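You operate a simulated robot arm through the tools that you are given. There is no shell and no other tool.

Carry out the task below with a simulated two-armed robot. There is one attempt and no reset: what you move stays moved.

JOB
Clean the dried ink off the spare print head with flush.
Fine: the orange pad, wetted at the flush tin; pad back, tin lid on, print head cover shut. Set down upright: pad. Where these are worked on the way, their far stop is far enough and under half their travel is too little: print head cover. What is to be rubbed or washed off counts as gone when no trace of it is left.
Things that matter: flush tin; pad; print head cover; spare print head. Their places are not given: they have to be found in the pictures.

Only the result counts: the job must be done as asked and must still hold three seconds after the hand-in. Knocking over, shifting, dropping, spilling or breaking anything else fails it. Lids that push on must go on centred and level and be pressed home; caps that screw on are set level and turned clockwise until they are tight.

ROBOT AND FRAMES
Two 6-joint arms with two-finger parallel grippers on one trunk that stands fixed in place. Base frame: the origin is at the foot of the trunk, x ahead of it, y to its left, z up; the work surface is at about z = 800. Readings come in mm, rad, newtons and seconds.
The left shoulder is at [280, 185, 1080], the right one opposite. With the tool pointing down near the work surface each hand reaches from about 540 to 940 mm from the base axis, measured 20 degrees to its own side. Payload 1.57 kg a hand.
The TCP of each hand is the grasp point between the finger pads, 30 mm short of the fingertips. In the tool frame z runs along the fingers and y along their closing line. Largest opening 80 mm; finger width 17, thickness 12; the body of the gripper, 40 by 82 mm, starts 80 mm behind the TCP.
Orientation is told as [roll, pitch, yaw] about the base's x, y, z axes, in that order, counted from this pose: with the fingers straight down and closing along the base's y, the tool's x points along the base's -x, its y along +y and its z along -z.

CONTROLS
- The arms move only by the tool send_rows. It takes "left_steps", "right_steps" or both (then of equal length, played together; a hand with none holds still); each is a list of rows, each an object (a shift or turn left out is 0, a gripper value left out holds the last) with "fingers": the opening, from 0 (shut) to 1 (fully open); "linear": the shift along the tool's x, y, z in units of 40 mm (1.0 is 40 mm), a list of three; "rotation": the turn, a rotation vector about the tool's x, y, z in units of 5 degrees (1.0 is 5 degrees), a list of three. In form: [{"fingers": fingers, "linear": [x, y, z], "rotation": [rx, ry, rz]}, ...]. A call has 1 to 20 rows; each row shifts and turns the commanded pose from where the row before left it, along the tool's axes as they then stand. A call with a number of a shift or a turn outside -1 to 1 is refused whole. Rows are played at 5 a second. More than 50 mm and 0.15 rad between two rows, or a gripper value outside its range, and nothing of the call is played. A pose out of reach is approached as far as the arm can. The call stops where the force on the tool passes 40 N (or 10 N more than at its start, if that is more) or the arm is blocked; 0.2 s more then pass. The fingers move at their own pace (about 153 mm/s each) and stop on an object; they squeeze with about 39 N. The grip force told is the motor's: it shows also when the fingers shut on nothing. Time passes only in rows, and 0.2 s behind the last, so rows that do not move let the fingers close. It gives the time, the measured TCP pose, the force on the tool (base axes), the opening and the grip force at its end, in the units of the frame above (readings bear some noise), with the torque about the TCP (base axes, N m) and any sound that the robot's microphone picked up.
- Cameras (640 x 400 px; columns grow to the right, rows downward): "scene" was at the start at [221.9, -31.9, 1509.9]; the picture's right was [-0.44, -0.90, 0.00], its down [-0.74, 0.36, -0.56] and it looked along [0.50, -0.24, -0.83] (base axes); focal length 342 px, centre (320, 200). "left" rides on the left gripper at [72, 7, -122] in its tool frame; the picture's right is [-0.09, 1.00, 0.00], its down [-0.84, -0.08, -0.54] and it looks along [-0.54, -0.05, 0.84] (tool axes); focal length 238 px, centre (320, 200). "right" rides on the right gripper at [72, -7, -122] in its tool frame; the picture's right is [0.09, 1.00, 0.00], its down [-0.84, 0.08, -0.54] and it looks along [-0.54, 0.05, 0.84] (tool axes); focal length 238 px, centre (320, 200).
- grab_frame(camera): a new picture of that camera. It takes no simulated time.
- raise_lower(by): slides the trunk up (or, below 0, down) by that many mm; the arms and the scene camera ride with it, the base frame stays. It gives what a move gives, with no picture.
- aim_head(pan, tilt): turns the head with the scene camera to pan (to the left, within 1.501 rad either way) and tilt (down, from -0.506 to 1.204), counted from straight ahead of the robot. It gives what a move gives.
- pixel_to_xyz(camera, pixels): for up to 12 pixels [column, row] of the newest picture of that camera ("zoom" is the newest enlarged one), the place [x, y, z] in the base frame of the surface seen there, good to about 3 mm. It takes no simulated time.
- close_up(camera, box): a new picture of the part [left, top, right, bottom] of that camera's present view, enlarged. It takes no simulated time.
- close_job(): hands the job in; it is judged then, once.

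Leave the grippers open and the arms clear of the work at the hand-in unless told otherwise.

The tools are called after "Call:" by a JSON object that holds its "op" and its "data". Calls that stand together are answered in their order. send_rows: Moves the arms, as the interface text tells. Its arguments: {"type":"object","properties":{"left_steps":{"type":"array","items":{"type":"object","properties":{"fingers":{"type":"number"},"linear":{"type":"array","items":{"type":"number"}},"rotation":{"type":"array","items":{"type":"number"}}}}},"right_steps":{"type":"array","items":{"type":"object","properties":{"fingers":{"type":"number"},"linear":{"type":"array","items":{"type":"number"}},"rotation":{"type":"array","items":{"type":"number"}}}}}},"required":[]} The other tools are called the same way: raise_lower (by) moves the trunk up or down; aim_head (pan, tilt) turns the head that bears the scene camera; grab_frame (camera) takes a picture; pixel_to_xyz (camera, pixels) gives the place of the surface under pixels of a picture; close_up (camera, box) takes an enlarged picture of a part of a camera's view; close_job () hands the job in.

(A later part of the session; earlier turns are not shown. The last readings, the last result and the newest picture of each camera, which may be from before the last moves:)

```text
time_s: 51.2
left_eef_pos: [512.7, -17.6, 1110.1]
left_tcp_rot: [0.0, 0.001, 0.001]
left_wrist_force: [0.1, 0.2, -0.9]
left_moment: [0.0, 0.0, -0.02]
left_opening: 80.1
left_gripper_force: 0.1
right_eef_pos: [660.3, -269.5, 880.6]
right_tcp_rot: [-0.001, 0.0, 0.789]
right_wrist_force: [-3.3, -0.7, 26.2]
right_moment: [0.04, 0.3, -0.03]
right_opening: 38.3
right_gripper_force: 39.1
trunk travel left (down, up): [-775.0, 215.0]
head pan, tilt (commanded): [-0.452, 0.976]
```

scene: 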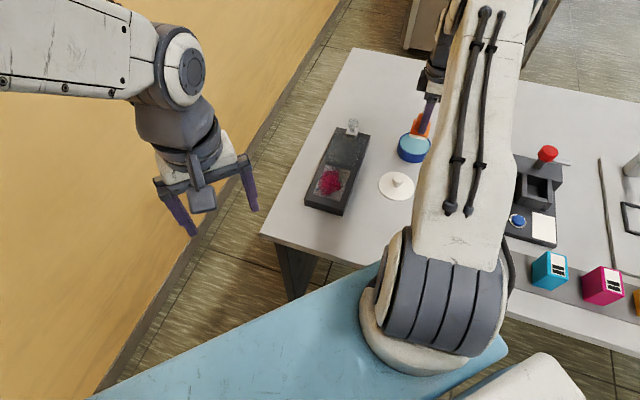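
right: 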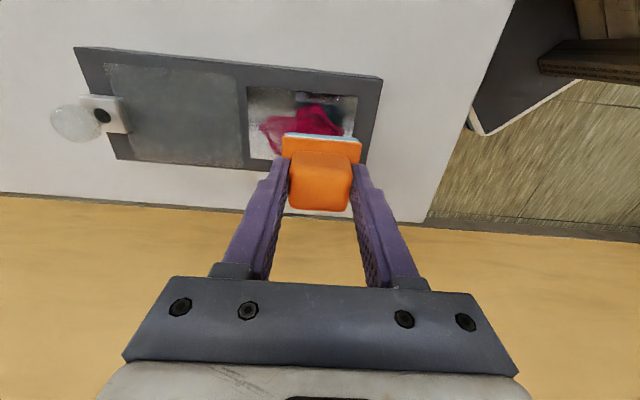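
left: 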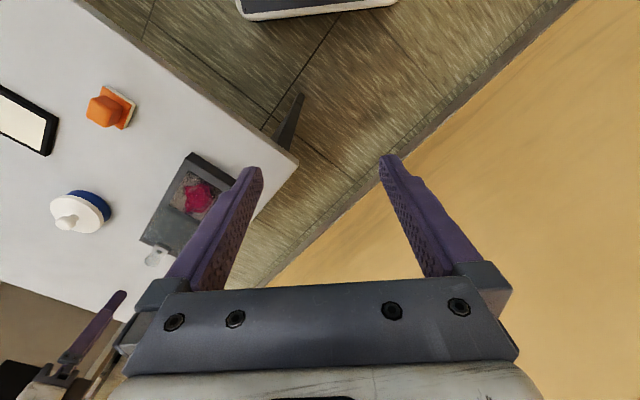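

Contact at 26 N. I'll ease off by about 0.8 mm and start rubbing with short strokes along the box.

Call:
{"op": "send_rows", "data": {"right_steps": [{"linear": [0, 0, -0.02]}, {"linear": [0, -0.2, 0]}, {"linear": [0, -0.2, 0]}, {"linear": [0, 0, 0]}]}}

Call:
{"op": "close_up", "data": {"camera": "right", "box": [200, 50, 440, 220]}}

Call:
{"op": "close_up", "data": {"camera": "scene", "box": [280, 100, 400, 230]}}

```text
time_s: 52.2
left_eef_pos: [513.4, -17.1, 1109.9]
left_tcp_rot: [-0.002, -0.003, 0.001]
left_wrist_force: [-0.6, -0.2, -0.7]
left_moment: [0.01, -0.03, 0.01]
left_opening: 79.9
left_gripper_force: 0.0
right_eef_pos: [670.4, -280.2, 879.8]
right_tcp_rot: [-0.001, 0.0, 0.786]
right_wrist_force: [-6.0, 8.8, 29.6]
right_moment: [0.43, 0.14, 0.05]
right_opening: 38.5
right_gripper_force: 39.2
trunk travel left (down, up): [-775.0, 215.0]
head pan, tilt (commanded): [-0.452, 0.976]
```

```text
2.35 times, centred on (320, 135) of right
```

zoom: 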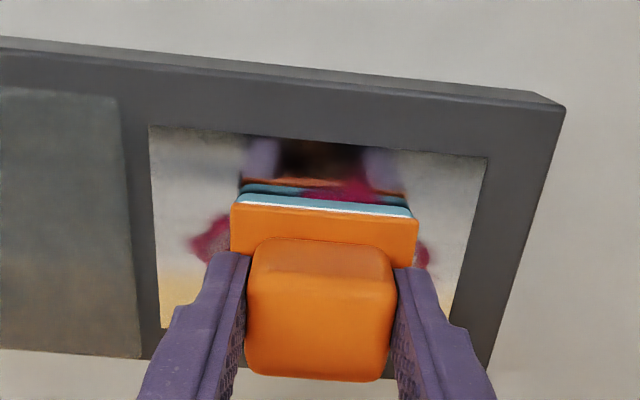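

```text
3.08 times, centred on (340, 165) of scene
```

zoom: 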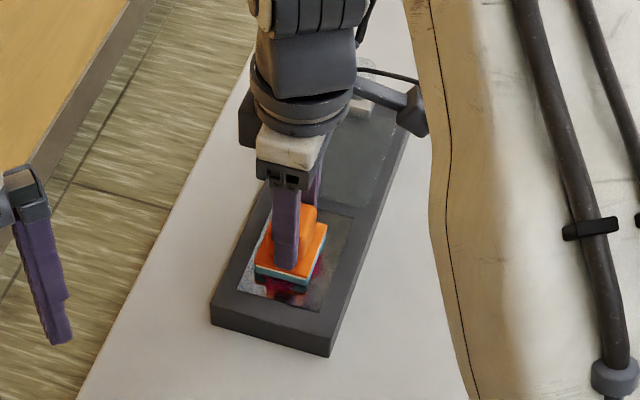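

The pad is wiping, and red shows on both sides of it. I'll lighten the pressure a little and rub back and forth along the box (u≈47–87).

Call:
{"op": "send_rows", "data": {"right_steps": [{"linear": [0, 0, -0.02]}, {"linear": [0, -0.25, 0]}, {"linear": [0, -0.22, 0]}, {"linear": [0, 0.25, 0]}, {"linear": [0, 0.25, 0]}, {"linear": [0, 0.25, 0]}, {"linear": [0, 0.25, 0]}, {"linear": [0, -0.25, 0]}, {"linear": [0, -0.25, 0]}, {"linear": [0, 0, 0]}]}}

Call:
{"op": "close_up", "data": {"camera": "right", "box": [200, 50, 440, 220]}}

```text
time_s: 54.4
left_eef_pos: [513.4, -18.7, 1108.9]
left_tcp_rot: [0.0, 0.001, 0.0]
left_wrist_force: [-0.8, 0.2, 0.0]
left_moment: [0.0, 0.0, 0.03]
left_opening: 79.9
left_gripper_force: 0.1
right_eef_pos: [667.9, -277.6, 879.9]
right_tcp_rot: [0.003, 0.003, 0.786]
right_wrist_force: [-2.6, 2.3, 9.2]
right_moment: [0.1, -0.01, 0.01]
right_opening: 38.9
right_gripper_force: 39.1
trunk travel left (down, up): [-775.0, 215.0]
head pan, tilt (commanded): [-0.452, 0.976]
```

```text
2.35 times, centred on (320, 135) of right
```

zoom: 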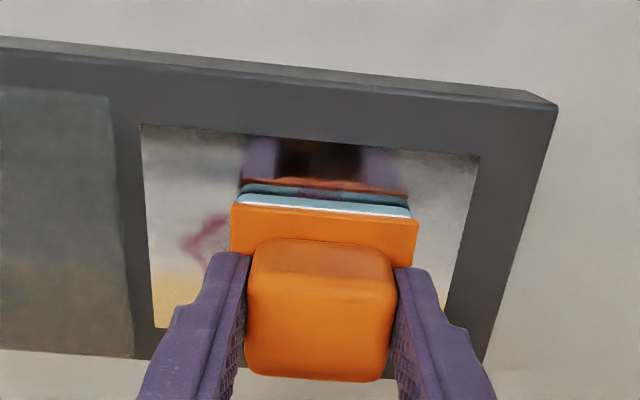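

It fades well at 9 N, and the remaining marks are on the far side. I'll do longer strokes out to u≈91, then shift 9 mm across to v≈15.

Call:
{"op": "send_rows", "data": {"right_steps": [{"linear": [0, -0.25, 0]}, {"linear": [0, -0.25, 0]}, {"linear": [0, -0.2, 0]}, {"linear": [0, 0.25, 0]}, {"linear": [0, 0.25, 0]}, {"linear": [0, -0.25, 0]}, {"linear": [0, -0.25, 0]}, {"linear": [-0.23, 0, 0]}, {"linear": [0, 0.25, 0]}, {"linear": [0, 0.25, 0]}, {"linear": [0, 0.25, 0]}, {"linear": [0, 0.25, 0]}, {"linear": [0, -0.25, 0]}, {"linear": [0, -0.25, 0]}, {"linear": [0, -0.25, 0]}, {"linear": [0, -0.25, 0]}, {"linear": [0, 0.25, 0]}, {"linear": [0, 0.25, 0]}, {"linear": [0, 0, 0]}]}}

Call:
{"op": "close_up", "data": {"camera": "right", "box": [200, 50, 440, 220]}}

```text
time_s: 58.4
left_eef_pos: [513.3, -19.1, 1109.4]
left_tcp_rot: [0.001, 0.001, 0.0]
left_wrist_force: [-0.5, -0.1, -0.2]
left_moment: [0.02, -0.02, 0.02]
left_opening: 79.9
left_gripper_force: 0.1
right_eef_pos: [681.8, -278.4, 879.4]
right_tcp_rot: [0.0, 0.0, 0.786]
right_wrist_force: [1.5, -1.0, 7.3]
right_moment: [-0.05, 0.0, 0.03]
right_opening: 38.3
right_gripper_force: 39.4
trunk travel left (down, up): [-775.0, 215.0]
head pan, tilt (commanded): [-0.452, 0.976]
```

```text
2.35 times, centred on (320, 135) of right
```

zoom: 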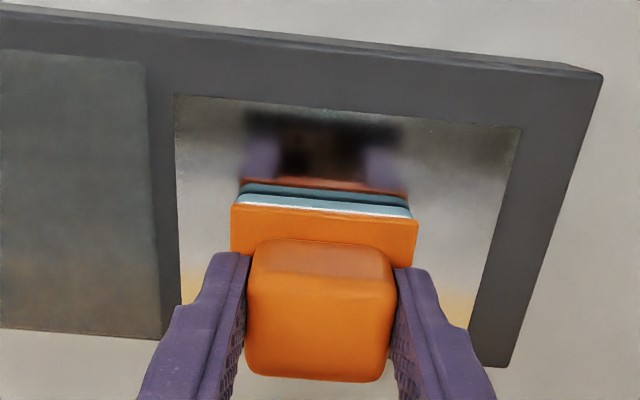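

No red is visible around the pad now. I'll do extra passes at v≈20 and v≈-5 to cover the whole window before lifting.

Call:
{"op": "send_rows", "data": {"right_steps": [{"linear": [-0.12, 0, 0]}, {"linear": [0, -0.25, 0]}, {"linear": [0, -0.2, 0]}, {"linear": [0, 0.3, 0]}, {"linear": [0, 0.3, 0]}, {"linear": [0, 0.3, 0]}, {"linear": [0, 0.3, 0]}, {"linear": [0.3, 0, 0]}, {"linear": [0.32, 0, 0]}, {"linear": [0, -0.3, 0]}, {"linear": [0, -0.3, 0]}, {"linear": [0, -0.3, 0]}, {"linear": [0, -0.3, 0]}, {"linear": [0, 0.3, 0]}, {"linear": [0, 0.3, 0]}, {"linear": [0, 0.3, 0]}, {"linear": [0, -0.3, 0]}, {"linear": [-0.25, 0, 0]}, {"linear": [0, 0, 0]}]}}

```text
time_s: 62.4
left_eef_pos: [513.5, -18.8, 1108.9]
left_tcp_rot: [0.001, 0.001, 0.001]
left_wrist_force: [0.7, -0.3, -0.5]
left_moment: [0.03, 0.0, 0.0]
left_opening: 79.8
left_gripper_force: 0.0
right_eef_pos: [670.4, -280.3, 880.0]
right_tcp_rot: [-0.002, -0.002, 0.786]
right_wrist_force: [-3.0, -4.0, 11.2]
right_moment: [-0.13, 0.07, 0.01]
right_opening: 38.6
right_gripper_force: 39.2
trunk travel left (down, up): [-775.0, 215.0]
head pan, tilt (commanded): [-0.452, 0.976]
```

Now I'll lift the pad about 70 mm and move it back towards the tin side to inspect the whole plate.

Call:
{"op": "send_rows", "data": {"right_steps": [{"linear": [0, 0, -0.4]}, {"linear": [0, 0, -0.8]}, {"linear": [0, 0, -0.8]}, {"linear": [0.9, 0, 0]}, {"linear": [0.9, 0, 0]}, {"linear": [0.9, 0, 0]}, {"linear": [0, 0, 0]}]}}

Call:
{"op": "grab_frame", "data": {"camera": "right"}}

Call:
{"op": "close_up", "data": {"camera": "scene", "box": [295, 115, 385, 220]}}

```text
time_s: 64.0
left_eef_pos: [512.8, -17.0, 1109.2]
left_tcp_rot: [0.0, 0.0, 0.0]
left_wrist_force: [0.0, 0.3, -0.3]
left_moment: [0.0, -0.02, -0.03]
left_opening: 80.2
left_gripper_force: 0.0
right_eef_pos: [594.2, -358.4, 959.2]
right_tcp_rot: [0.001, 0.0, 0.788]
right_wrist_force: [0.2, -0.6, -0.6]
right_moment: [0.02, 0.0, 0.03]
right_opening: 38.7
right_gripper_force: 39.0
trunk travel left (down, up): [-775.0, 215.0]
head pan, tilt (commanded): [-0.452, 0.976]
```

```text
taken
```

right: 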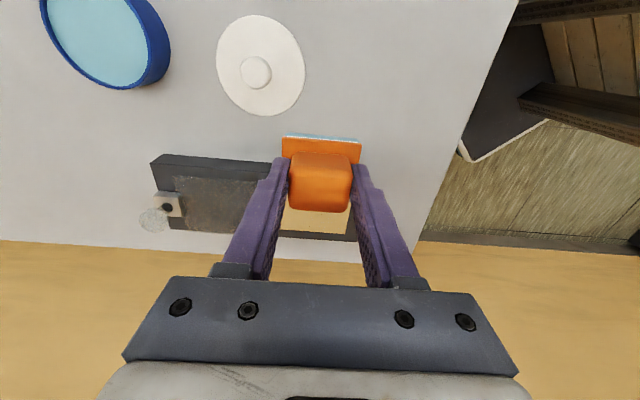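

```text
3.81 times, centred on (340, 168) of scene
```

zoom: 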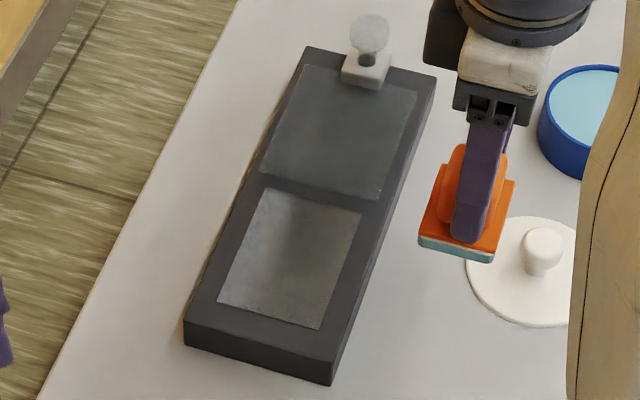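

The plate looks clean. I'll enlarge further to look for faint traces.

Call:
{"op": "close_up", "data": {"camera": "scene", "box": [310, 160, 360, 206]}}

Call:
{"op": "close_up", "data": {"camera": "left", "box": [150, 150, 260, 250]}}

```text
8.70 times, centred on (335, 183) of scene
```

zoom: 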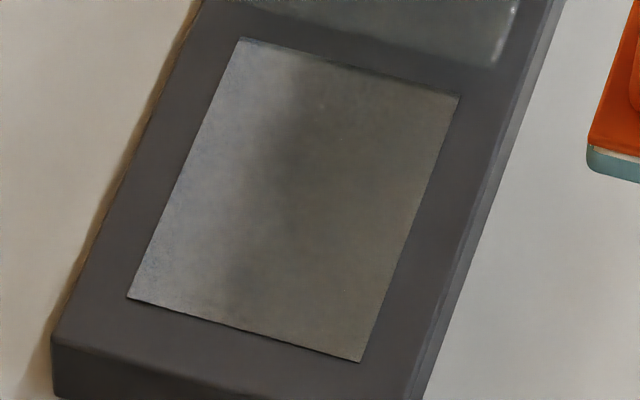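

```text
4.00 times, centred on (205, 200) of left
```

zoom: 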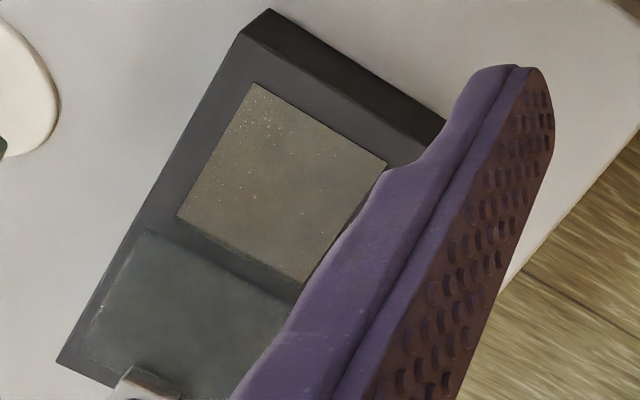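

It's clean in both views. I'll check once more from the right camera by moving the hand past the window so it shows unobstructed at the top of the picture.

Call:
{"op": "send_rows", "data": {"right_steps": [{"linear": [-1, 0, 0]}, {"linear": [-1, 0, 0]}, {"linear": [-1, 0, 0]}, {"linear": [-1, 0, 0]}, {"linear": [0, 0, 0]}]}}

Call:
{"op": "grab_frame", "data": {"camera": "right"}}

Call:
{"op": "close_up", "data": {"camera": "right", "box": [230, 10, 380, 140]}}

```text
time_s: 65.2
left_eef_pos: [514.2, -17.6, 1109.0]
left_tcp_rot: [0.0, 0.0, 0.001]
left_wrist_force: [0.4, -0.7, -0.4]
left_moment: [-0.01, 0.01, 0.02]
left_opening: 79.8
left_gripper_force: 0.1
right_eef_pos: [708.7, -242.9, 959.4]
right_tcp_rot: [0.0, -0.002, 0.785]
right_wrist_force: [-0.1, 0.2, 0.5]
right_moment: [-0.02, 0.02, 0.02]
right_opening: 38.3
right_gripper_force: 39.1
trunk travel left (down, up): [-775.0, 215.0]
head pan, tilt (commanded): [-0.452, 0.976]
```

```text
taken
```

right: 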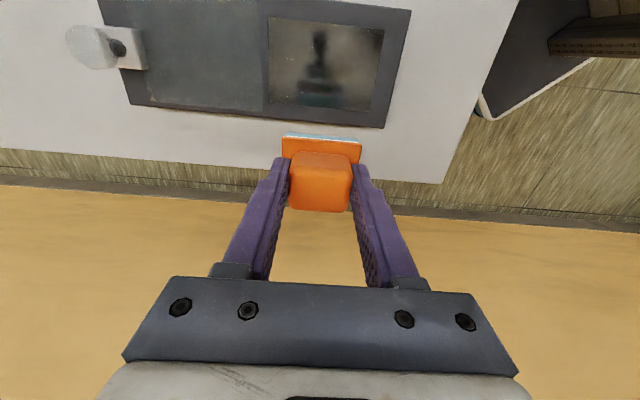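

```text
3.08 times, centred on (305, 75) of right
```

zoom: 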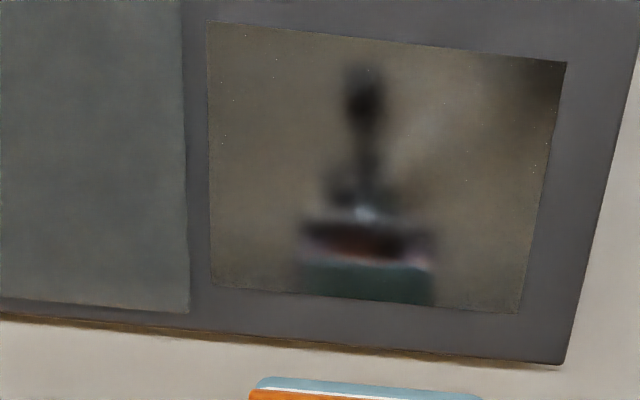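

Only reflections show, so the ink is gone. Next I'll carry the pad back over its home spot at (496.2,-367.7).

Call:
{"op": "send_rows", "data": {"right_steps": [{"linear": [0.852, 0.2215, 0]}, {"linear": [0.852, 0.2215, 0]}, {"linear": [0.852, 0.2215, 0]}, {"linear": [0.852, 0.2215, 0]}, {"linear": [0.852, 0.2215, 0]}, {"linear": [0.852, 0.2215, 0]}, {"linear": [0.852, 0.2215, 0]}, {"linear": [0, 0, 0]}, {"linear": [0, 0, 0]}]}}

Call:
{"op": "grab_frame", "data": {"camera": "right"}}

```text
time_s: 67.2
left_eef_pos: [515.8, -17.7, 1109.6]
left_tcp_rot: [0.0, -0.001, 0.0]
left_wrist_force: [-0.2, -0.2, 0.4]
left_moment: [0.0, -0.01, 0.0]
left_opening: 80.0
left_gripper_force: 0.0
right_eef_pos: [494.9, -368.5, 957.8]
right_tcp_rot: [-0.001, 0.001, 0.788]
right_wrist_force: [0.3, 0.2, 0.0]
right_moment: [-0.02, 0.0, 0.01]
right_opening: 38.4
right_gripper_force: 39.2
trunk travel left (down, up): [-775.0, 215.0]
head pan, tilt (commanded): [-0.452, 0.976]
```

```text
taken
```

right: 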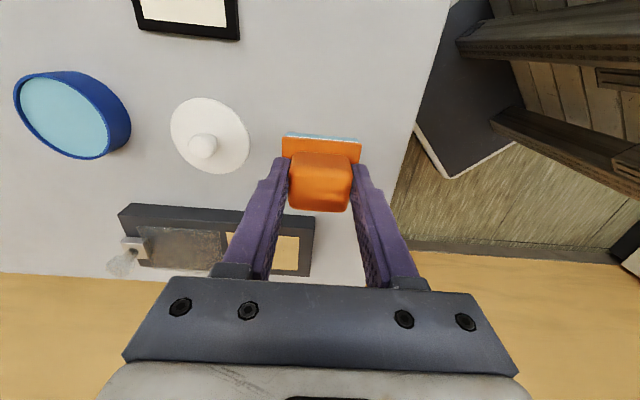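

I'm over the home spot within about 1 mm. I'll lower to just above the table.

Call:
{"op": "send_rows", "data": {"right_steps": [{"linear": [-0.01, -0.01, 0.9]}, {"linear": [0, 0, 0.9]}, {"linear": [0, 0, 0.5]}, {"linear": [0, 0, 0.3]}, {"linear": [0, 0, 0]}]}}

Call:
{"op": "send_rows", "data": {"right_steps": [{"linear": [0, 0, 0.05]}, {"linear": [0, 0, 0]}]}}

```text
time_s: 68.4
left_eef_pos: [513.7, -17.6, 1108.5]
left_tcp_rot: [-0.001, 0.001, -0.001]
left_wrist_force: [0.1, -0.1, 0.6]
left_moment: [0.0, 0.01, -0.01]
left_opening: 79.9
left_gripper_force: 0.0
right_eef_pos: [494.0, -370.1, 856.8]
right_tcp_rot: [-0.001, 0.0, 0.786]
right_wrist_force: [-0.3, -0.5, 0.2]
right_moment: [0.0, -0.02, 0.05]
right_opening: 38.7
right_gripper_force: 38.5
trunk travel left (down, up): [-775.0, 215.0]
head pan, tilt (commanded): [-0.452, 0.976]
```

```text
time_s: 69.0
left_eef_pos: [514.4, -19.5, 1107.8]
left_tcp_rot: [0.0, -0.002, 0.001]
left_wrist_force: [-0.2, 1.2, -0.3]
left_moment: [0.0, 0.02, -0.03]
left_opening: 79.9
left_gripper_force: 0.1
right_eef_pos: [493.3, -369.8, 855.2]
right_tcp_rot: [0.0, 0.0, 0.787]
right_wrist_force: [0.8, -0.7, 0.1]
right_moment: [0.01, -0.02, 0.01]
right_opening: 38.1
right_gripper_force: 39.6
trunk travel left (down, up): [-775.0, 215.0]
head pan, tilt (commanded): [-0.452, 0.976]
```

I'm about 3.5 mm off home along tool x. I'll correct that and keep lowering in small steps.

Call:
{"op": "send_rows", "data": {"right_steps": [{"linear": [-0.08, 0, 0]}, {"linear": [0, 0, 0.08]}, {"linear": [0, 0, 0]}]}}

Call:
{"op": "send_rows", "data": {"right_steps": [{"linear": [0, 0, 0.03]}, {"linear": [0, 0, 0]}]}}

```text
time_s: 69.8
left_eef_pos: [514.4, -18.4, 1108.0]
left_tcp_rot: [-0.001, 0.001, 0.002]
left_wrist_force: [0.6, 0.3, -0.3]
left_moment: [-0.01, 0.01, 0.01]
left_opening: 79.9
left_gripper_force: 0.0
right_eef_pos: [496.8, -367.1, 851.3]
right_tcp_rot: [0.0, 0.0, 0.788]
right_wrist_force: [-0.1, 0.2, -0.6]
right_moment: [0.0, 0.0, 0.01]
right_opening: 38.4
right_gripper_force: 38.7
trunk travel left (down, up): [-775.0, 215.0]
head pan, tilt (commanded): [-0.452, 0.976]
```

```text
time_s: 70.4
left_eef_pos: [514.6, -16.4, 1109.2]
left_tcp_rot: [0.0, 0.0, -0.001]
left_wrist_force: [-0.4, -0.4, 0.6]
left_moment: [-0.01, -0.03, -0.02]
left_opening: 79.8
left_gripper_force: 0.0
right_eef_pos: [497.4, -368.4, 849.6]
right_tcp_rot: [-0.001, 0.002, 0.787]
right_wrist_force: [-1.0, 0.3, -0.8]
right_moment: [-0.03, 0.0, -0.01]
right_opening: 38.5
right_gripper_force: 39.4
trunk travel left (down, up): [-775.0, 215.0]
head pan, tilt (commanded): [-0.452, 0.976]
```

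Call:
{"op": "send_rows", "data": {"right_steps": [{"linear": [0, 0, 0.03]}, {"linear": [0, 0, 0]}]}}

```text
time_s: 71.0
left_eef_pos: [513.8, -17.0, 1108.8]
left_tcp_rot: [0.0, 0.001, -0.001]
left_wrist_force: [0.1, 0.1, -0.1]
left_moment: [0.01, 0.02, 0.01]
left_opening: 80.1
left_gripper_force: 0.2
right_eef_pos: [496.6, -367.8, 849.3]
right_tcp_rot: [-0.002, 0.0, 0.786]
right_wrist_force: [-0.2, 0.2, 27.4]
right_moment: [0.19, 0.05, -0.01]
right_opening: 38.6
right_gripper_force: 38.8
trunk travel left (down, up): [-775.0, 215.0]
head pan, tilt (commanded): [-0.452, 0.976]
```

The pad is on the table (27 N). I'll ease off, open the fingers and rise.

Call:
{"op": "send_rows", "data": {"right_steps": [{"linear": [0, 0, -0.02]}, {"fingers": 0.6}, {"fingers": 0.8}, {"linear": [0, 0, -0.5]}, {"linear": [0, 0, -0.9]}, {"linear": [0, 0, -0.9]}, {"linear": [0, 0, -0.4], "fingers": 1.0}, {"linear": [0, 0, 0]}]}}

Call:
{"op": "grab_frame", "data": {"camera": "right"}}

```text
time_s: 72.8
left_eef_pos: [514.5, -18.4, 1108.8]
left_tcp_rot: [0.001, 0.001, -0.001]
left_wrist_force: [0.7, -0.3, 0.1]
left_moment: [0.0, 0.03, 0.01]
left_opening: 80.2
left_gripper_force: 0.1
right_eef_pos: [498.0, -370.7, 958.2]
right_tcp_rot: [0.001, 0.0, 0.788]
right_wrist_force: [0.5, 0.5, 0.9]
right_moment: [-0.03, 0.0, -0.01]
right_opening: 80.1
right_gripper_force: 0.1
trunk travel left (down, up): [-775.0, 215.0]
head pan, tilt (commanded): [-0.452, 0.976]
```

```text
taken
```

right: 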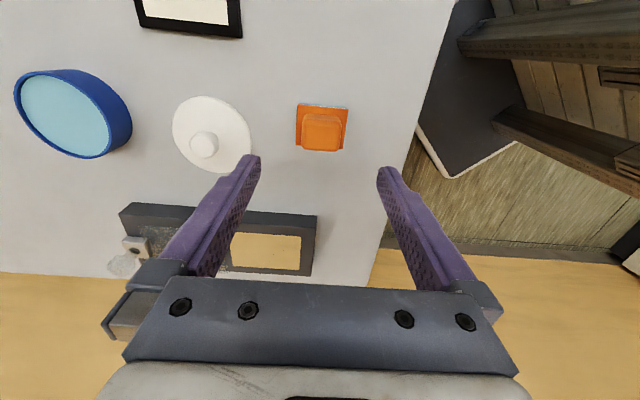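

The pad stands upright. I'll check its position against the start by measuring the same corners.

Call:
{"op": "close_up", "data": {"camera": "right", "box": [250, 80, 390, 190]}}

Call:
{"op": "pixel_to_xyz", "data": {"camera": "zoom", "pixels": [[238, 90], [410, 105], [236, 238], [398, 252], [325, 195], [330, 110]]}}

Call:
{"op": "close_up", "data": {"camera": "scene", "box": [360, 110, 450, 250]}}

```text
3.64 times, centred on (320, 135) of right
```

zoom: 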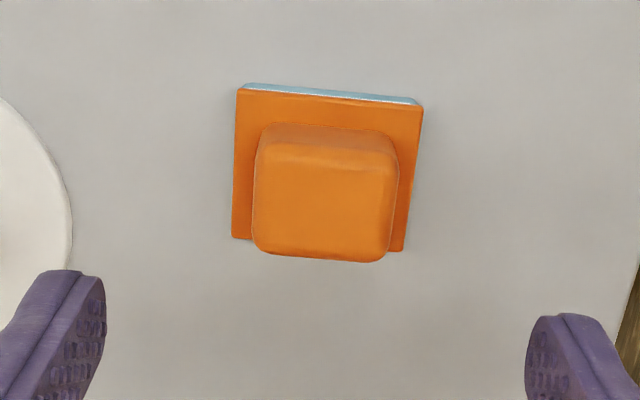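

```text
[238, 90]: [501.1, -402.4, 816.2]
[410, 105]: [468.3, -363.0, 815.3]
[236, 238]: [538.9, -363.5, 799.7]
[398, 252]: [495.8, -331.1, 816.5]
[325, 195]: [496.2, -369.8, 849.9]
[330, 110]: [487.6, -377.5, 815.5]
```

```text
2.86 times, centred on (405, 180) of scene
```

zoom: 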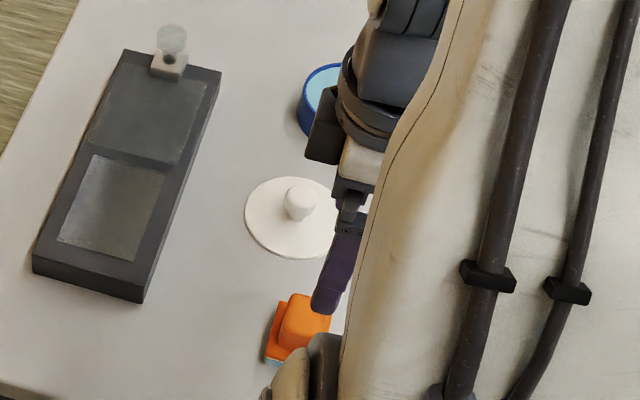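

The pad is home and upright. Next comes the lid, with its knob near (606,-438.5). I'll move above it.

Call:
{"op": "send_rows", "data": {"right_steps": [{"linear": [-0.18, -0.776, 0]}, {"linear": [-0.18, -0.776, 0]}, {"linear": [-0.18, -0.776, 0]}, {"linear": [-0.18, -0.776, 0]}, {"linear": [0, 0, 0.8]}, {"linear": [0, 0, 0.8]}, {"linear": [0, 0, 0]}]}}

Call:
{"op": "close_up", "data": {"camera": "right", "box": [220, 80, 420, 220]}}

```text
time_s: 74.4
left_eef_pos: [514.9, -18.4, 1107.9]
left_tcp_rot: [-0.001, 0.001, -0.002]
left_wrist_force: [-0.2, -0.3, -0.1]
left_moment: [-0.02, -0.01, -0.01]
left_opening: 79.9
left_gripper_force: 0.0
right_eef_pos: [604.8, -435.0, 892.2]
right_tcp_rot: [0.001, 0.0, 0.787]
right_wrist_force: [-0.4, -0.8, -0.7]
right_moment: [-0.01, 0.01, 0.0]
right_opening: 80.0
right_gripper_force: 0.0
trunk travel left (down, up): [-775.0, 215.0]
head pan, tilt (commanded): [-0.452, 0.976]
```

```text
2.86 times, centred on (320, 150) of right
```

zoom: 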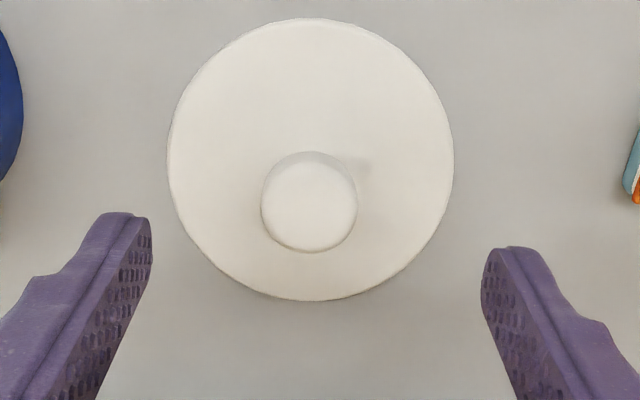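

The knob is 3–3.5 mm off along both tool axes. I'll correct that, descend to the release height (TCP z≈844) and half-close to check centring.

Call:
{"op": "send_rows", "data": {"right_steps": [{"linear": [0.06, -0.085, 0]}, {"linear": [0, 0, 0.6]}, {"linear": [0, 0, 0.4]}, {"linear": [0, 0, 0.2]}, {"fingers": 0.45}, {"fingers": 0.45}]}}

Call:
{"op": "close_up", "data": {"camera": "right", "box": [240, 90, 400, 220]}}

```text
time_s: 75.8
left_eef_pos: [513.5, -18.1, 1109.0]
left_tcp_rot: [0.0, -0.001, 0.0]
left_wrist_force: [-0.1, -0.2, 0.2]
left_moment: [-0.01, 0.0, 0.05]
left_opening: 80.2
left_gripper_force: 0.0
right_eef_pos: [605.2, -440.0, 845.2]
right_tcp_rot: [0.0, -0.001, 0.785]
right_wrist_force: [-0.5, 1.1, 0.6]
right_moment: [-0.01, 0.01, -0.03]
right_opening: 35.9
right_gripper_force: 0.0
trunk travel left (down, up): [-775.0, 215.0]
head pan, tilt (commanded): [-0.452, 0.976]
```

```text
3.08 times, centred on (320, 155) of right
```

zoom: 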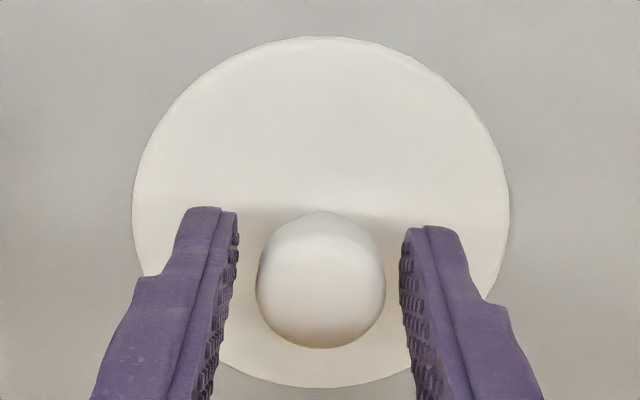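

It's centred (knob at 320, finger midpoint about 317). I'll lower 1.5 mm more and close.

Call:
{"op": "send_rows", "data": {"right_steps": [{"linear": [0, 0.015, 0.03]}, {"fingers": 0.2}, {"fingers": 0.2}, {"fingers": 0.2}]}}

Call:
{"op": "close_up", "data": {"camera": "right", "box": [240, 90, 400, 220]}}

```text
time_s: 76.8
left_eef_pos: [514.3, -18.4, 1108.5]
left_tcp_rot: [0.0, 0.001, -0.001]
left_wrist_force: [-0.2, -1.0, 0.5]
left_moment: [-0.05, 0.0, -0.01]
left_opening: 80.3
left_gripper_force: 0.0
right_eef_pos: [606.3, -437.7, 843.8]
right_tcp_rot: [-0.001, 0.0, 0.786]
right_wrist_force: [0.0, -0.2, 1.6]
right_moment: [-0.03, 0.0, 0.04]
right_opening: 26.1
right_gripper_force: 36.9
trunk travel left (down, up): [-775.0, 215.0]
head pan, tilt (commanded): [-0.452, 0.976]
```

```text
3.08 times, centred on (320, 155) of right
```

zoom: 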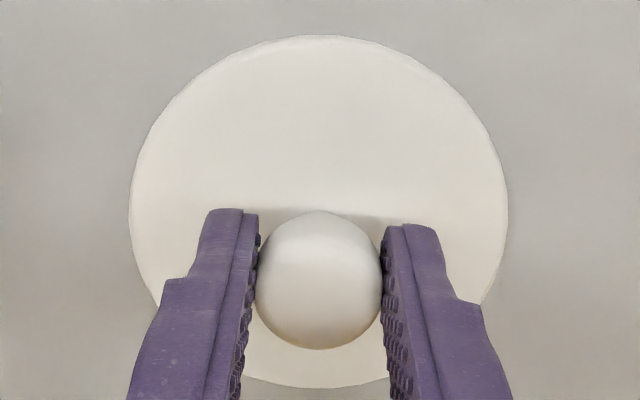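

The grip looks the same as before. I'll lift 100 mm and carry the lid above the tin.

Call:
{"op": "send_rows", "data": {"right_steps": [{"linear": [0, 0, -0.4]}, {"linear": [0, 0, -0.7]}, {"linear": [0, 0, -0.7]}, {"linear": [0, 0, -0.7]}, {"linear": [0.111, -0.81, 0]}, {"linear": [0.111, -0.81, 0]}, {"linear": [0.111, -0.81, 0]}, {"linear": [0.111, -0.81, 0]}, {"linear": [0, 0, 0]}, {"linear": [0, 0, 0]}]}}

Call:
{"op": "grab_frame", "data": {"camera": "right"}}

Call:
{"op": "close_up", "data": {"camera": "scene", "box": [365, 85, 455, 175]}}

```text
time_s: 79.0
left_eef_pos: [514.4, -18.9, 1109.4]
left_tcp_rot: [0.001, 0.0, 0.001]
left_wrist_force: [-0.7, 0.5, 0.0]
left_moment: [0.02, 0.02, -0.04]
left_opening: 79.9
left_gripper_force: 0.2
right_eef_pos: [684.6, -543.3, 944.9]
right_tcp_rot: [-0.001, 0.0, 0.787]
right_wrist_force: [0.8, -0.8, 0.0]
right_moment: [0.02, 0.0, -0.01]
right_opening: 26.4
right_gripper_force: 37.9
trunk travel left (down, up): [-775.0, 215.0]
head pan, tilt (commanded): [-0.452, 0.976]
```

```text
taken
```

right: 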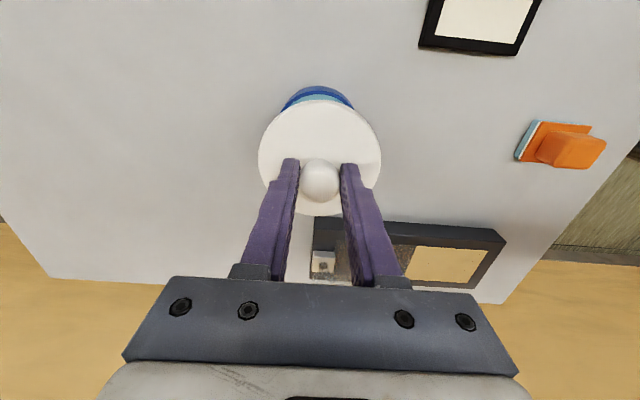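

```text
4.44 times, centred on (410, 130) of scene
```

zoom: 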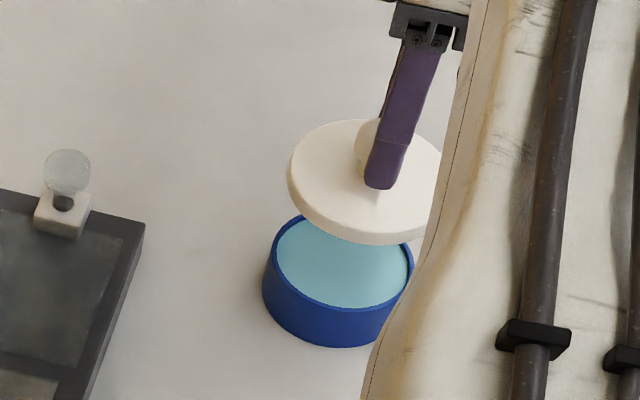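

From the scene view the tin hasn't moved. I'll lower the lid to z≈889 and compare with the picture from when it was first lifted off (tin arc symmetric at columns 287–352 behind the lid).

Call:
{"op": "send_rows", "data": {"right_steps": [{"linear": [0, 0, 0.6]}, {"linear": [0, 0, 0.5]}, {"linear": [0, 0, 0.3]}, {"linear": [0, 0, 0]}, {"linear": [0, 0, 0]}]}}

Call:
{"op": "grab_frame", "data": {"camera": "right"}}

Call:
{"op": "close_up", "data": {"camera": "right", "box": [240, 80, 400, 220]}}

Call:
{"op": "close_up", "data": {"camera": "scene", "box": [375, 105, 455, 175]}}

```text
time_s: 80.2
left_eef_pos: [514.8, -18.8, 1109.2]
left_tcp_rot: [0.0, -0.001, -0.001]
left_wrist_force: [0.2, 0.7, -0.9]
left_moment: [0.02, 0.01, 0.0]
left_opening: 80.0
left_gripper_force: 0.0
right_eef_pos: [686.0, -542.4, 888.8]
right_tcp_rot: [0.0, -0.001, 0.786]
right_wrist_force: [-0.4, 0.0, 0.2]
right_moment: [0.01, 0.02, 0.02]
right_opening: 26.5
right_gripper_force: 37.8
trunk travel left (down, up): [-775.0, 215.0]
head pan, tilt (commanded): [-0.452, 0.976]
```

```text
taken
```

right: 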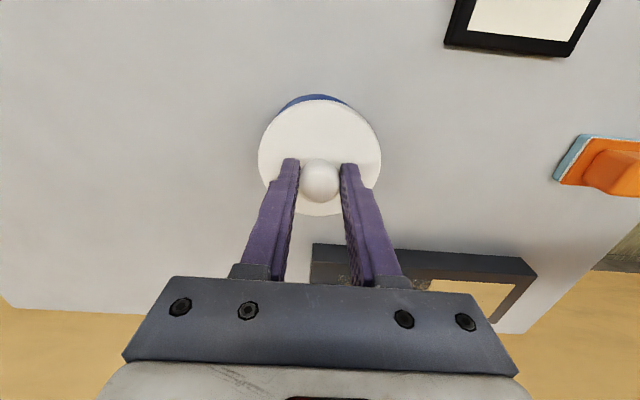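

```text
2.86 times, centred on (320, 150) of right
```

zoom: 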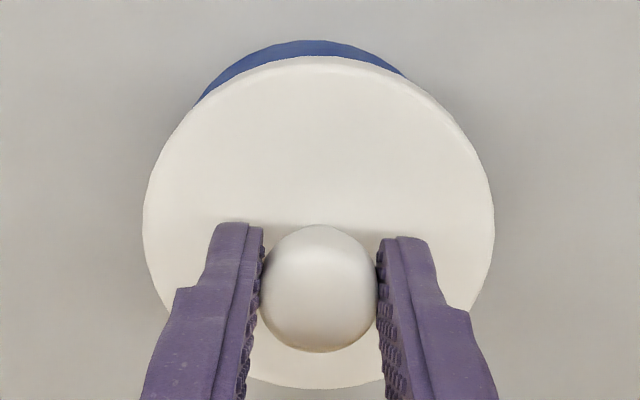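

```text
5.71 times, centred on (415, 140) of scene
```

zoom: 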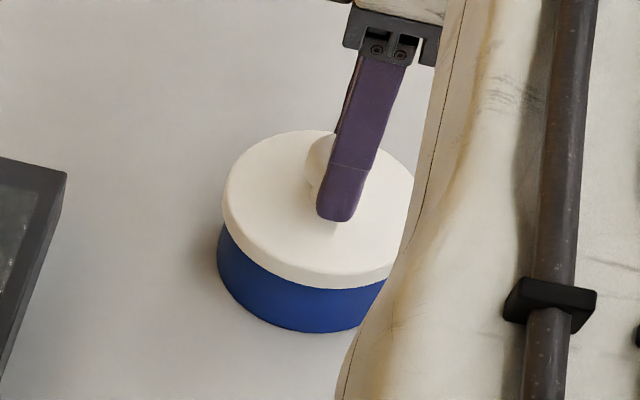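

The blue crescent behind the lid leans left, by about -8° against about +2° when the lid was originally seated. So the tin centre is about 2.5–3 mm towards tool -y of the lid; the scene view agrees at roughly 2.4 mm. I'll shift by 2.6 mm and re-check.

Call:
{"op": "send_rows", "data": {"right_steps": [{"linear": [0, -0.065, 0]}, {"linear": [0, 0, 0]}, {"linear": [0, 0, 0]}]}}

Call:
{"op": "close_up", "data": {"camera": "right", "box": [240, 80, 400, 220]}}

Call:
{"op": "close_up", "data": {"camera": "scene", "box": [375, 105, 455, 175]}}

```text
time_s: 81.0
left_eef_pos: [513.5, -18.2, 1109.1]
left_tcp_rot: [0.002, 0.0, 0.0]
left_wrist_force: [-0.6, -0.2, 0.3]
left_moment: [0.04, 0.0, -0.01]
left_opening: 80.3
left_gripper_force: 0.1
right_eef_pos: [686.9, -543.8, 889.7]
right_tcp_rot: [0.001, 0.001, 0.787]
right_wrist_force: [-0.4, 0.3, -1.3]
right_moment: [-0.05, -0.02, -0.01]
right_opening: 26.6
right_gripper_force: 36.8
trunk travel left (down, up): [-775.0, 215.0]
head pan, tilt (commanded): [-0.452, 0.976]
```

```text
2.86 times, centred on (320, 150) of right
```

zoom: 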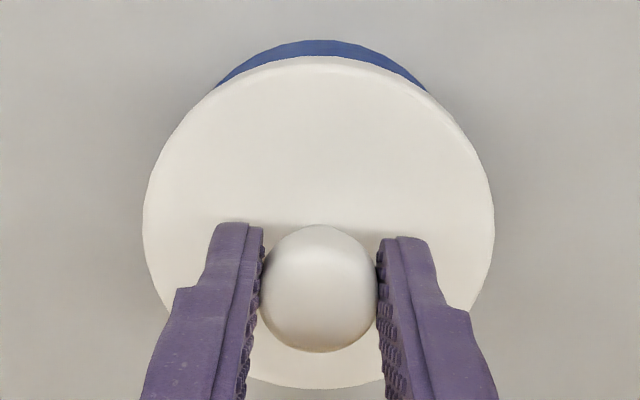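

```text
5.71 times, centred on (415, 140) of scene
```

zoom: 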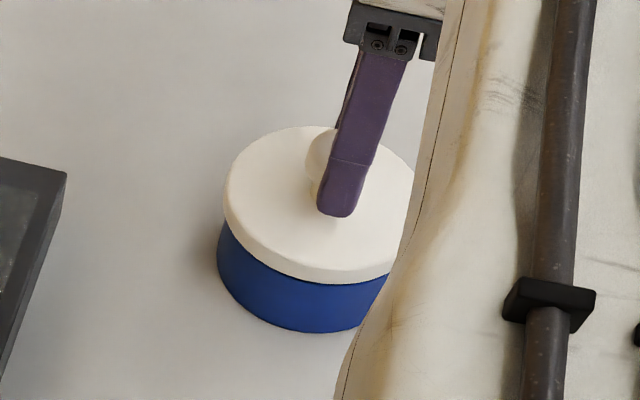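

The crescent is now symmetric at +1°, matching the seated reference. I'll lower gently until contact.

Call:
{"op": "send_rows", "data": {"right_steps": [{"linear": [0, 0, 0.15]}, {"linear": [0, 0, 0.1]}, {"linear": [0, 0, 0]}]}}

Call:
{"op": "send_rows", "data": {"right_steps": [{"linear": [0, 0, 0.05]}, {"linear": [0, 0, 0]}]}}

```text
time_s: 81.8
left_eef_pos: [513.7, -17.6, 1109.0]
left_tcp_rot: [0.0, -0.002, -0.001]
left_wrist_force: [0.0, -0.7, -0.2]
left_moment: [0.01, 0.02, 0.01]
left_opening: 79.7
left_gripper_force: 0.0
right_eef_pos: [686.4, -543.3, 880.0]
right_tcp_rot: [0.001, 0.0, 0.789]
right_wrist_force: [0.6, -0.1, -1.3]
right_moment: [0.02, -0.04, 0.01]
right_opening: 26.6
right_gripper_force: 37.3
trunk travel left (down, up): [-775.0, 215.0]
head pan, tilt (commanded): [-0.452, 0.976]
```

```text
time_s: 82.4
left_eef_pos: [514.1, -18.0, 1108.2]
left_tcp_rot: [0.0, 0.002, 0.001]
left_wrist_force: [0.1, 0.3, 0.7]
left_moment: [-0.01, 0.0, 0.0]
left_opening: 79.9
left_gripper_force: 0.0
right_eef_pos: [687.8, -544.5, 875.9]
right_tcp_rot: [0.001, 0.001, 0.786]
right_wrist_force: [0.7, -0.3, -0.8]
right_moment: [-0.01, 0.02, 0.0]
right_opening: 26.3
right_gripper_force: 37.6
trunk travel left (down, up): [-775.0, 215.0]
head pan, tilt (commanded): [-0.452, 0.976]
```

Call:
{"op": "send_rows", "data": {"right_steps": [{"linear": [0, 0, 0.025]}, {"linear": [0, 0, 0]}]}}

Call:
{"op": "close_up", "data": {"camera": "right", "box": [240, 80, 400, 220]}}

```text
time_s: 83.0
left_eef_pos: [514.4, -17.5, 1109.3]
left_tcp_rot: [0.0, 0.0, 0.001]
left_wrist_force: [0.3, -0.3, 0.0]
left_moment: [-0.02, 0.02, 0.0]
left_opening: 80.1
left_gripper_force: 0.0
right_eef_pos: [686.6, -543.7, 876.2]
right_tcp_rot: [0.002, 0.0, 0.788]
right_wrist_force: [-5.5, 4.1, 9.8]
right_moment: [0.05, 0.14, 0.07]
right_opening: 26.6
right_gripper_force: 37.0
trunk travel left (down, up): [-775.0, 215.0]
head pan, tilt (commanded): [-0.452, 0.976]
heard: snap
```

```text
2.86 times, centred on (320, 150) of right
```

zoom: 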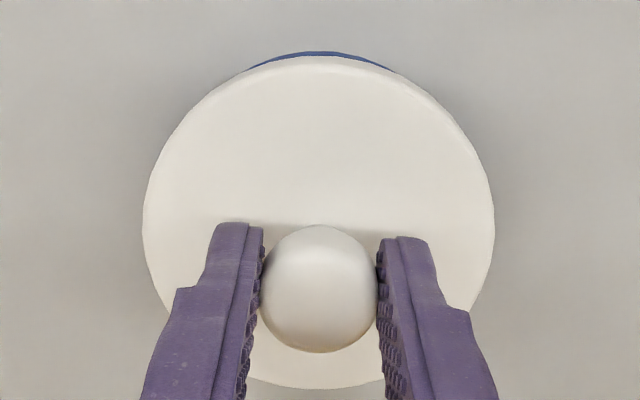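

A snap: the lid has gone on, centred. I'll press a little more to be sure it is home.

Call:
{"op": "send_rows", "data": {"right_steps": [{"linear": [0, 0, 0.03]}, {"linear": [0, 0, 0]}]}}

```text
time_s: 83.6
left_eef_pos: [514.1, -17.3, 1109.4]
left_tcp_rot: [0.0, 0.001, -0.001]
left_wrist_force: [-0.4, -0.2, -0.9]
left_moment: [0.0, -0.01, 0.03]
left_opening: 79.9
left_gripper_force: 0.1
right_eef_pos: [685.9, -543.6, 877.1]
right_tcp_rot: [-0.002, 0.0, 0.788]
right_wrist_force: [-8.7, 5.8, 21.5]
right_moment: [0.25, 0.18, 0.06]
right_opening: 26.3
right_gripper_force: 37.4
trunk travel left (down, up): [-775.0, 215.0]
head pan, tilt (commanded): [-0.452, 0.976]
```

21 N down, with some sideways force of about 10 N along the closing line. I'll relieve that sideways load first so the release doesn't tug the lid.

Call:
{"op": "send_rows", "data": {"right_steps": [{"linear": [0, 0.03, -0.01]}, {"linear": [0, 0, 0]}]}}

```text
time_s: 84.2
left_eef_pos: [514.1, -18.2, 1109.6]
left_tcp_rot: [0.0, 0.0, 0.001]
left_wrist_force: [0.1, -0.3, -0.3]
left_moment: [0.01, 0.0, -0.01]
left_opening: 80.0
left_gripper_force: 0.0
right_eef_pos: [686.2, -543.1, 875.2]
right_tcp_rot: [-0.004, 0.0, 0.787]
right_wrist_force: [-4.4, 0.7, 20.4]
right_moment: [0.13, 0.1, 0.03]
right_opening: 26.4
right_gripper_force: 37.3
trunk travel left (down, up): [-775.0, 215.0]
head pan, tilt (commanded): [-0.452, 0.976]
```

Call:
{"op": "send_rows", "data": {"right_steps": [{"linear": [0.008, 0.012, -0.015]}, {"linear": [0, 0, 0]}]}}

```text
time_s: 84.8
left_eef_pos: [513.6, -16.9, 1108.6]
left_tcp_rot: [0.0, 0.0, 0.0]
left_wrist_force: [-0.1, -0.3, -0.4]
left_moment: [0.03, 0.01, 0.0]
left_opening: 79.9
left_gripper_force: 0.0
right_eef_pos: [686.7, -543.8, 876.4]
right_tcp_rot: [-0.003, 0.0, 0.786]
right_wrist_force: [2.0, -3.2, 16.7]
right_moment: [-0.02, -0.09, 0.01]
right_opening: 26.4
right_gripper_force: 37.3
trunk travel left (down, up): [-775.0, 215.0]
head pan, tilt (commanded): [-0.452, 0.976]
```

The sideways load is small now, with 17 N still pressing down. I'll open the fingers and rise straight up.

Call:
{"op": "send_rows", "data": {"right_steps": [{"fingers": 0.5}, {"fingers": 0.7}, {"linear": [0, 0, -0.3]}, {"linear": [0, 0, -0.7]}, {"linear": [0, 0, -0.9]}, {"linear": [0, 0, -0.4], "fingers": 1.0}, {"linear": [0, 0, 0]}]}}

Call:
{"op": "grab_frame", "data": {"camera": "right"}}

Call:
{"op": "close_up", "data": {"camera": "right", "box": [250, 60, 390, 190]}}

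Call:
{"op": "close_up", "data": {"camera": "scene", "box": [375, 105, 455, 175]}}

```text
time_s: 86.4
left_eef_pos: [513.1, -18.1, 1109.6]
left_tcp_rot: [0.002, 0.001, -0.001]
left_wrist_force: [0.5, 0.1, 0.1]
left_moment: [-0.01, -0.05, -0.02]
left_opening: 79.8
left_gripper_force: 0.1
right_eef_pos: [687.1, -544.6, 968.1]
right_tcp_rot: [0.0, 0.0, 0.788]
right_wrist_force: [-1.1, 0.0, -0.1]
right_moment: [0.01, 0.01, -0.01]
right_opening: 80.0
right_gripper_force: 0.1
trunk travel left (down, up): [-775.0, 215.0]
head pan, tilt (commanded): [-0.452, 0.976]
```

```text
taken
```

right: 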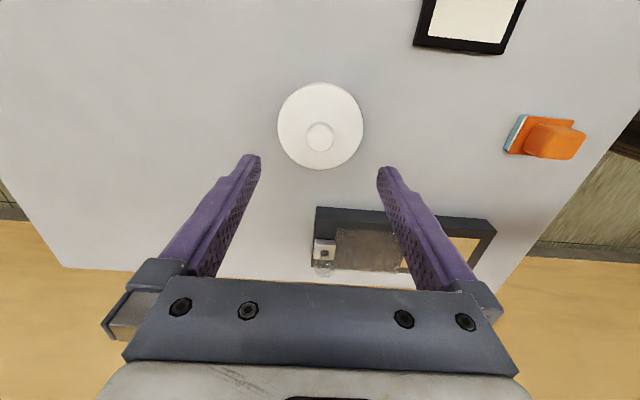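

```text
3.08 times, centred on (320, 125) of right
```

zoom: 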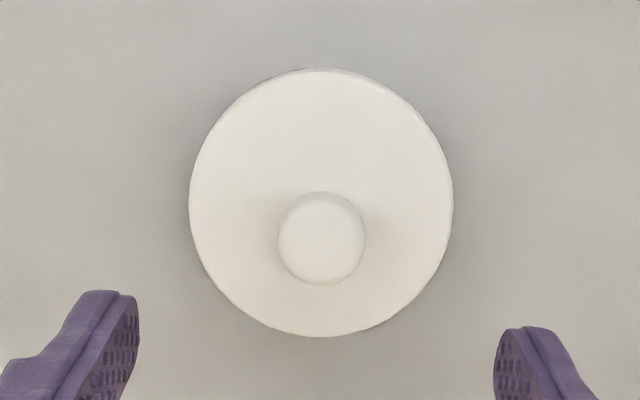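

```text
5.71 times, centred on (415, 140) of scene
```

zoom: 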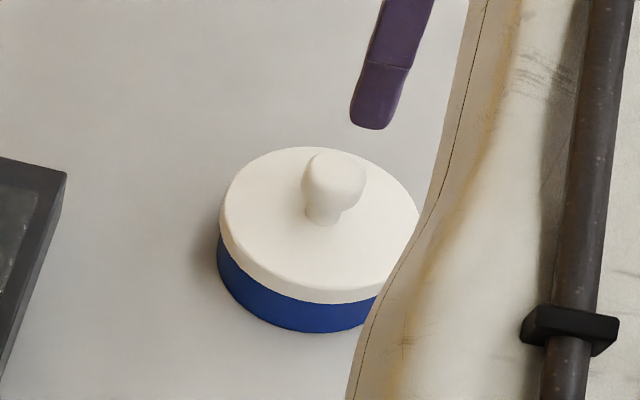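

The lid is on. I'll check the heights of the lid top and knob for level and compare with the start (lid top 837, knob 867).

Call:
{"op": "pixel_to_xyz", "data": {"camera": "zoom", "pixels": [[250, 180], [240, 230], [270, 260], [300, 285], [350, 285], [380, 190], [400, 230], [330, 165], [345, 160], [290, 155]]}}

Call:
{"op": "pixel_to_xyz", "data": {"camera": "right", "pixels": [[320, 137], [320, 100], [290, 125], [350, 125], [320, 160], [300, 100], [340, 100], [300, 150], [340, 150]]}}

```text
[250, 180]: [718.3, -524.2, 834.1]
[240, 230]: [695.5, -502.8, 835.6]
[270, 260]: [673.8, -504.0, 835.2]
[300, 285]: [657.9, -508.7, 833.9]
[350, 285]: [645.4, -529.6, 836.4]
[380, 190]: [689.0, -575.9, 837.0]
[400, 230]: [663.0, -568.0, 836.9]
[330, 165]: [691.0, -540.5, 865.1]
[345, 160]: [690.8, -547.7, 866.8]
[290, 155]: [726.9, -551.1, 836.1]
```

```text
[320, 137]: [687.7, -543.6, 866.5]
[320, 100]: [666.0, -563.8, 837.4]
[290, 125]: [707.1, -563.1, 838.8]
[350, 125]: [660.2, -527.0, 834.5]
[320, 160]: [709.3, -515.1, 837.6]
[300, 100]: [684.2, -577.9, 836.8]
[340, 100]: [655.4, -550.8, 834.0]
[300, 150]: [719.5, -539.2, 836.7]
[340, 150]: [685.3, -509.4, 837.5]
```

The lid is level, and both lid and knob are at their original heights. Last is the cover, whose knob is at about (792,-408). I'll move above it at z≈968.

Call:
{"op": "send_rows", "data": {"right_steps": [{"linear": [-0.854, 0.111, 0]}, {"linear": [-0.854, 0.111, 0]}, {"linear": [-0.854, 0.111, 0]}, {"linear": [-0.854, 0.111, 0]}, {"linear": [-0.854, 0.111, 0]}, {"linear": [0, 0, 0.4]}, {"linear": [0, 0, 0]}]}}

Call:
{"op": "grab_frame", "data": {"camera": "right"}}

Call:
{"op": "close_up", "data": {"camera": "right", "box": [240, 70, 400, 200]}}

```text
time_s: 88.0
left_eef_pos: [513.7, -18.3, 1108.6]
left_tcp_rot: [0.0, 0.0, 0.0]
left_wrist_force: [0.9, 0.6, -0.3]
left_moment: [-0.01, -0.01, 0.02]
left_opening: 79.9
left_gripper_force: 0.0
right_eef_pos: [792.1, -406.0, 949.1]
right_tcp_rot: [-0.002, 0.001, 0.788]
right_wrist_force: [0.3, 0.1, 0.0]
right_moment: [-0.04, -0.05, -0.02]
right_opening: 80.1
right_gripper_force: 0.1
trunk travel left (down, up): [-775.0, 215.0]
head pan, tilt (commanded): [-0.452, 0.976]
```

```text
taken
```

right: 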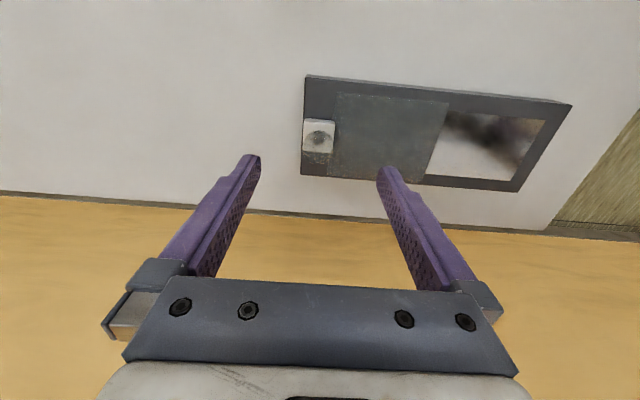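

```text
3.08 times, centred on (320, 135) of right
```

zoom: 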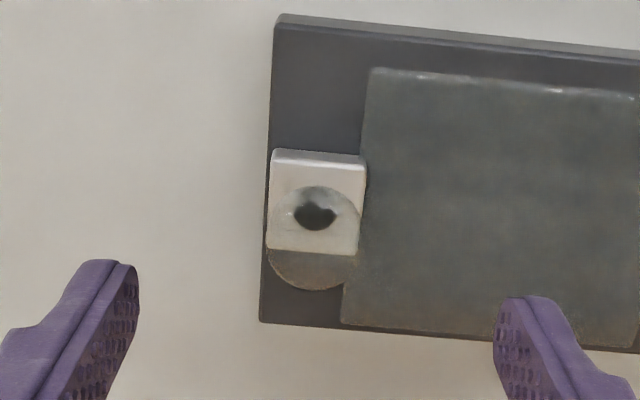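

The clear knob head is centred about 1.7 mm off. I'll correct that and descend to TCP z≈885, then half-close.

Call:
{"op": "send_rows", "data": {"right_steps": [{"linear": [-0.02, -0.045, 0.4]}, {"linear": [0, 0, 0.6]}, {"linear": [0, 0, 0.4]}, {"linear": [0, 0, 0.2]}, {"fingers": 0.48}, {"fingers": 0.48}]}}

Call:
{"op": "close_up", "data": {"camera": "right", "box": [240, 90, 400, 220]}}

```text
time_s: 89.4
left_eef_pos: [513.7, -17.3, 1108.6]
left_tcp_rot: [0.001, -0.001, 0.001]
left_wrist_force: [0.1, 0.8, -0.1]
left_moment: [0.01, -0.01, -0.03]
left_opening: 80.2
left_gripper_force: 0.0
right_eef_pos: [794.7, -407.1, 887.2]
right_tcp_rot: [0.001, 0.001, 0.787]
right_wrist_force: [0.5, -0.3, 0.4]
right_moment: [-0.02, 0.0, 0.0]
right_opening: 38.2
right_gripper_force: 0.1
trunk travel left (down, up): [-775.0, 215.0]
head pan, tilt (commanded): [-0.452, 0.976]
```

```text
3.08 times, centred on (320, 155) of right
```

zoom: 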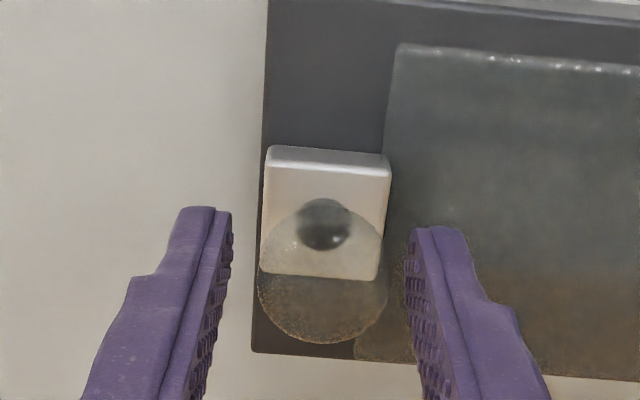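

The knob lies between the fingers (gaps of about 32 and 20 px). I'll nudge 1 mm and close.

Call:
{"op": "send_rows", "data": {"right_steps": [{"linear": [0, 0.025, 0.03]}, {"fingers": 0.2}, {"fingers": 0.2}, {"fingers": 0.2}]}}

```text
time_s: 90.4
left_eef_pos: [514.7, -18.2, 1108.7]
left_tcp_rot: [0.001, 0.001, 0.0]
left_wrist_force: [0.2, 0.0, -0.4]
left_moment: [0.01, 0.0, 0.02]
left_opening: 80.1
left_gripper_force: 0.1
right_eef_pos: [792.4, -405.8, 884.5]
right_tcp_rot: [0.0, -0.001, 0.786]
right_wrist_force: [-0.1, 0.5, -0.2]
right_moment: [0.07, -0.06, -0.01]
right_opening: 27.6
right_gripper_force: 38.2
trunk travel left (down, up): [-775.0, 215.0]
head pan, tilt (commanded): [-0.452, 0.976]
```

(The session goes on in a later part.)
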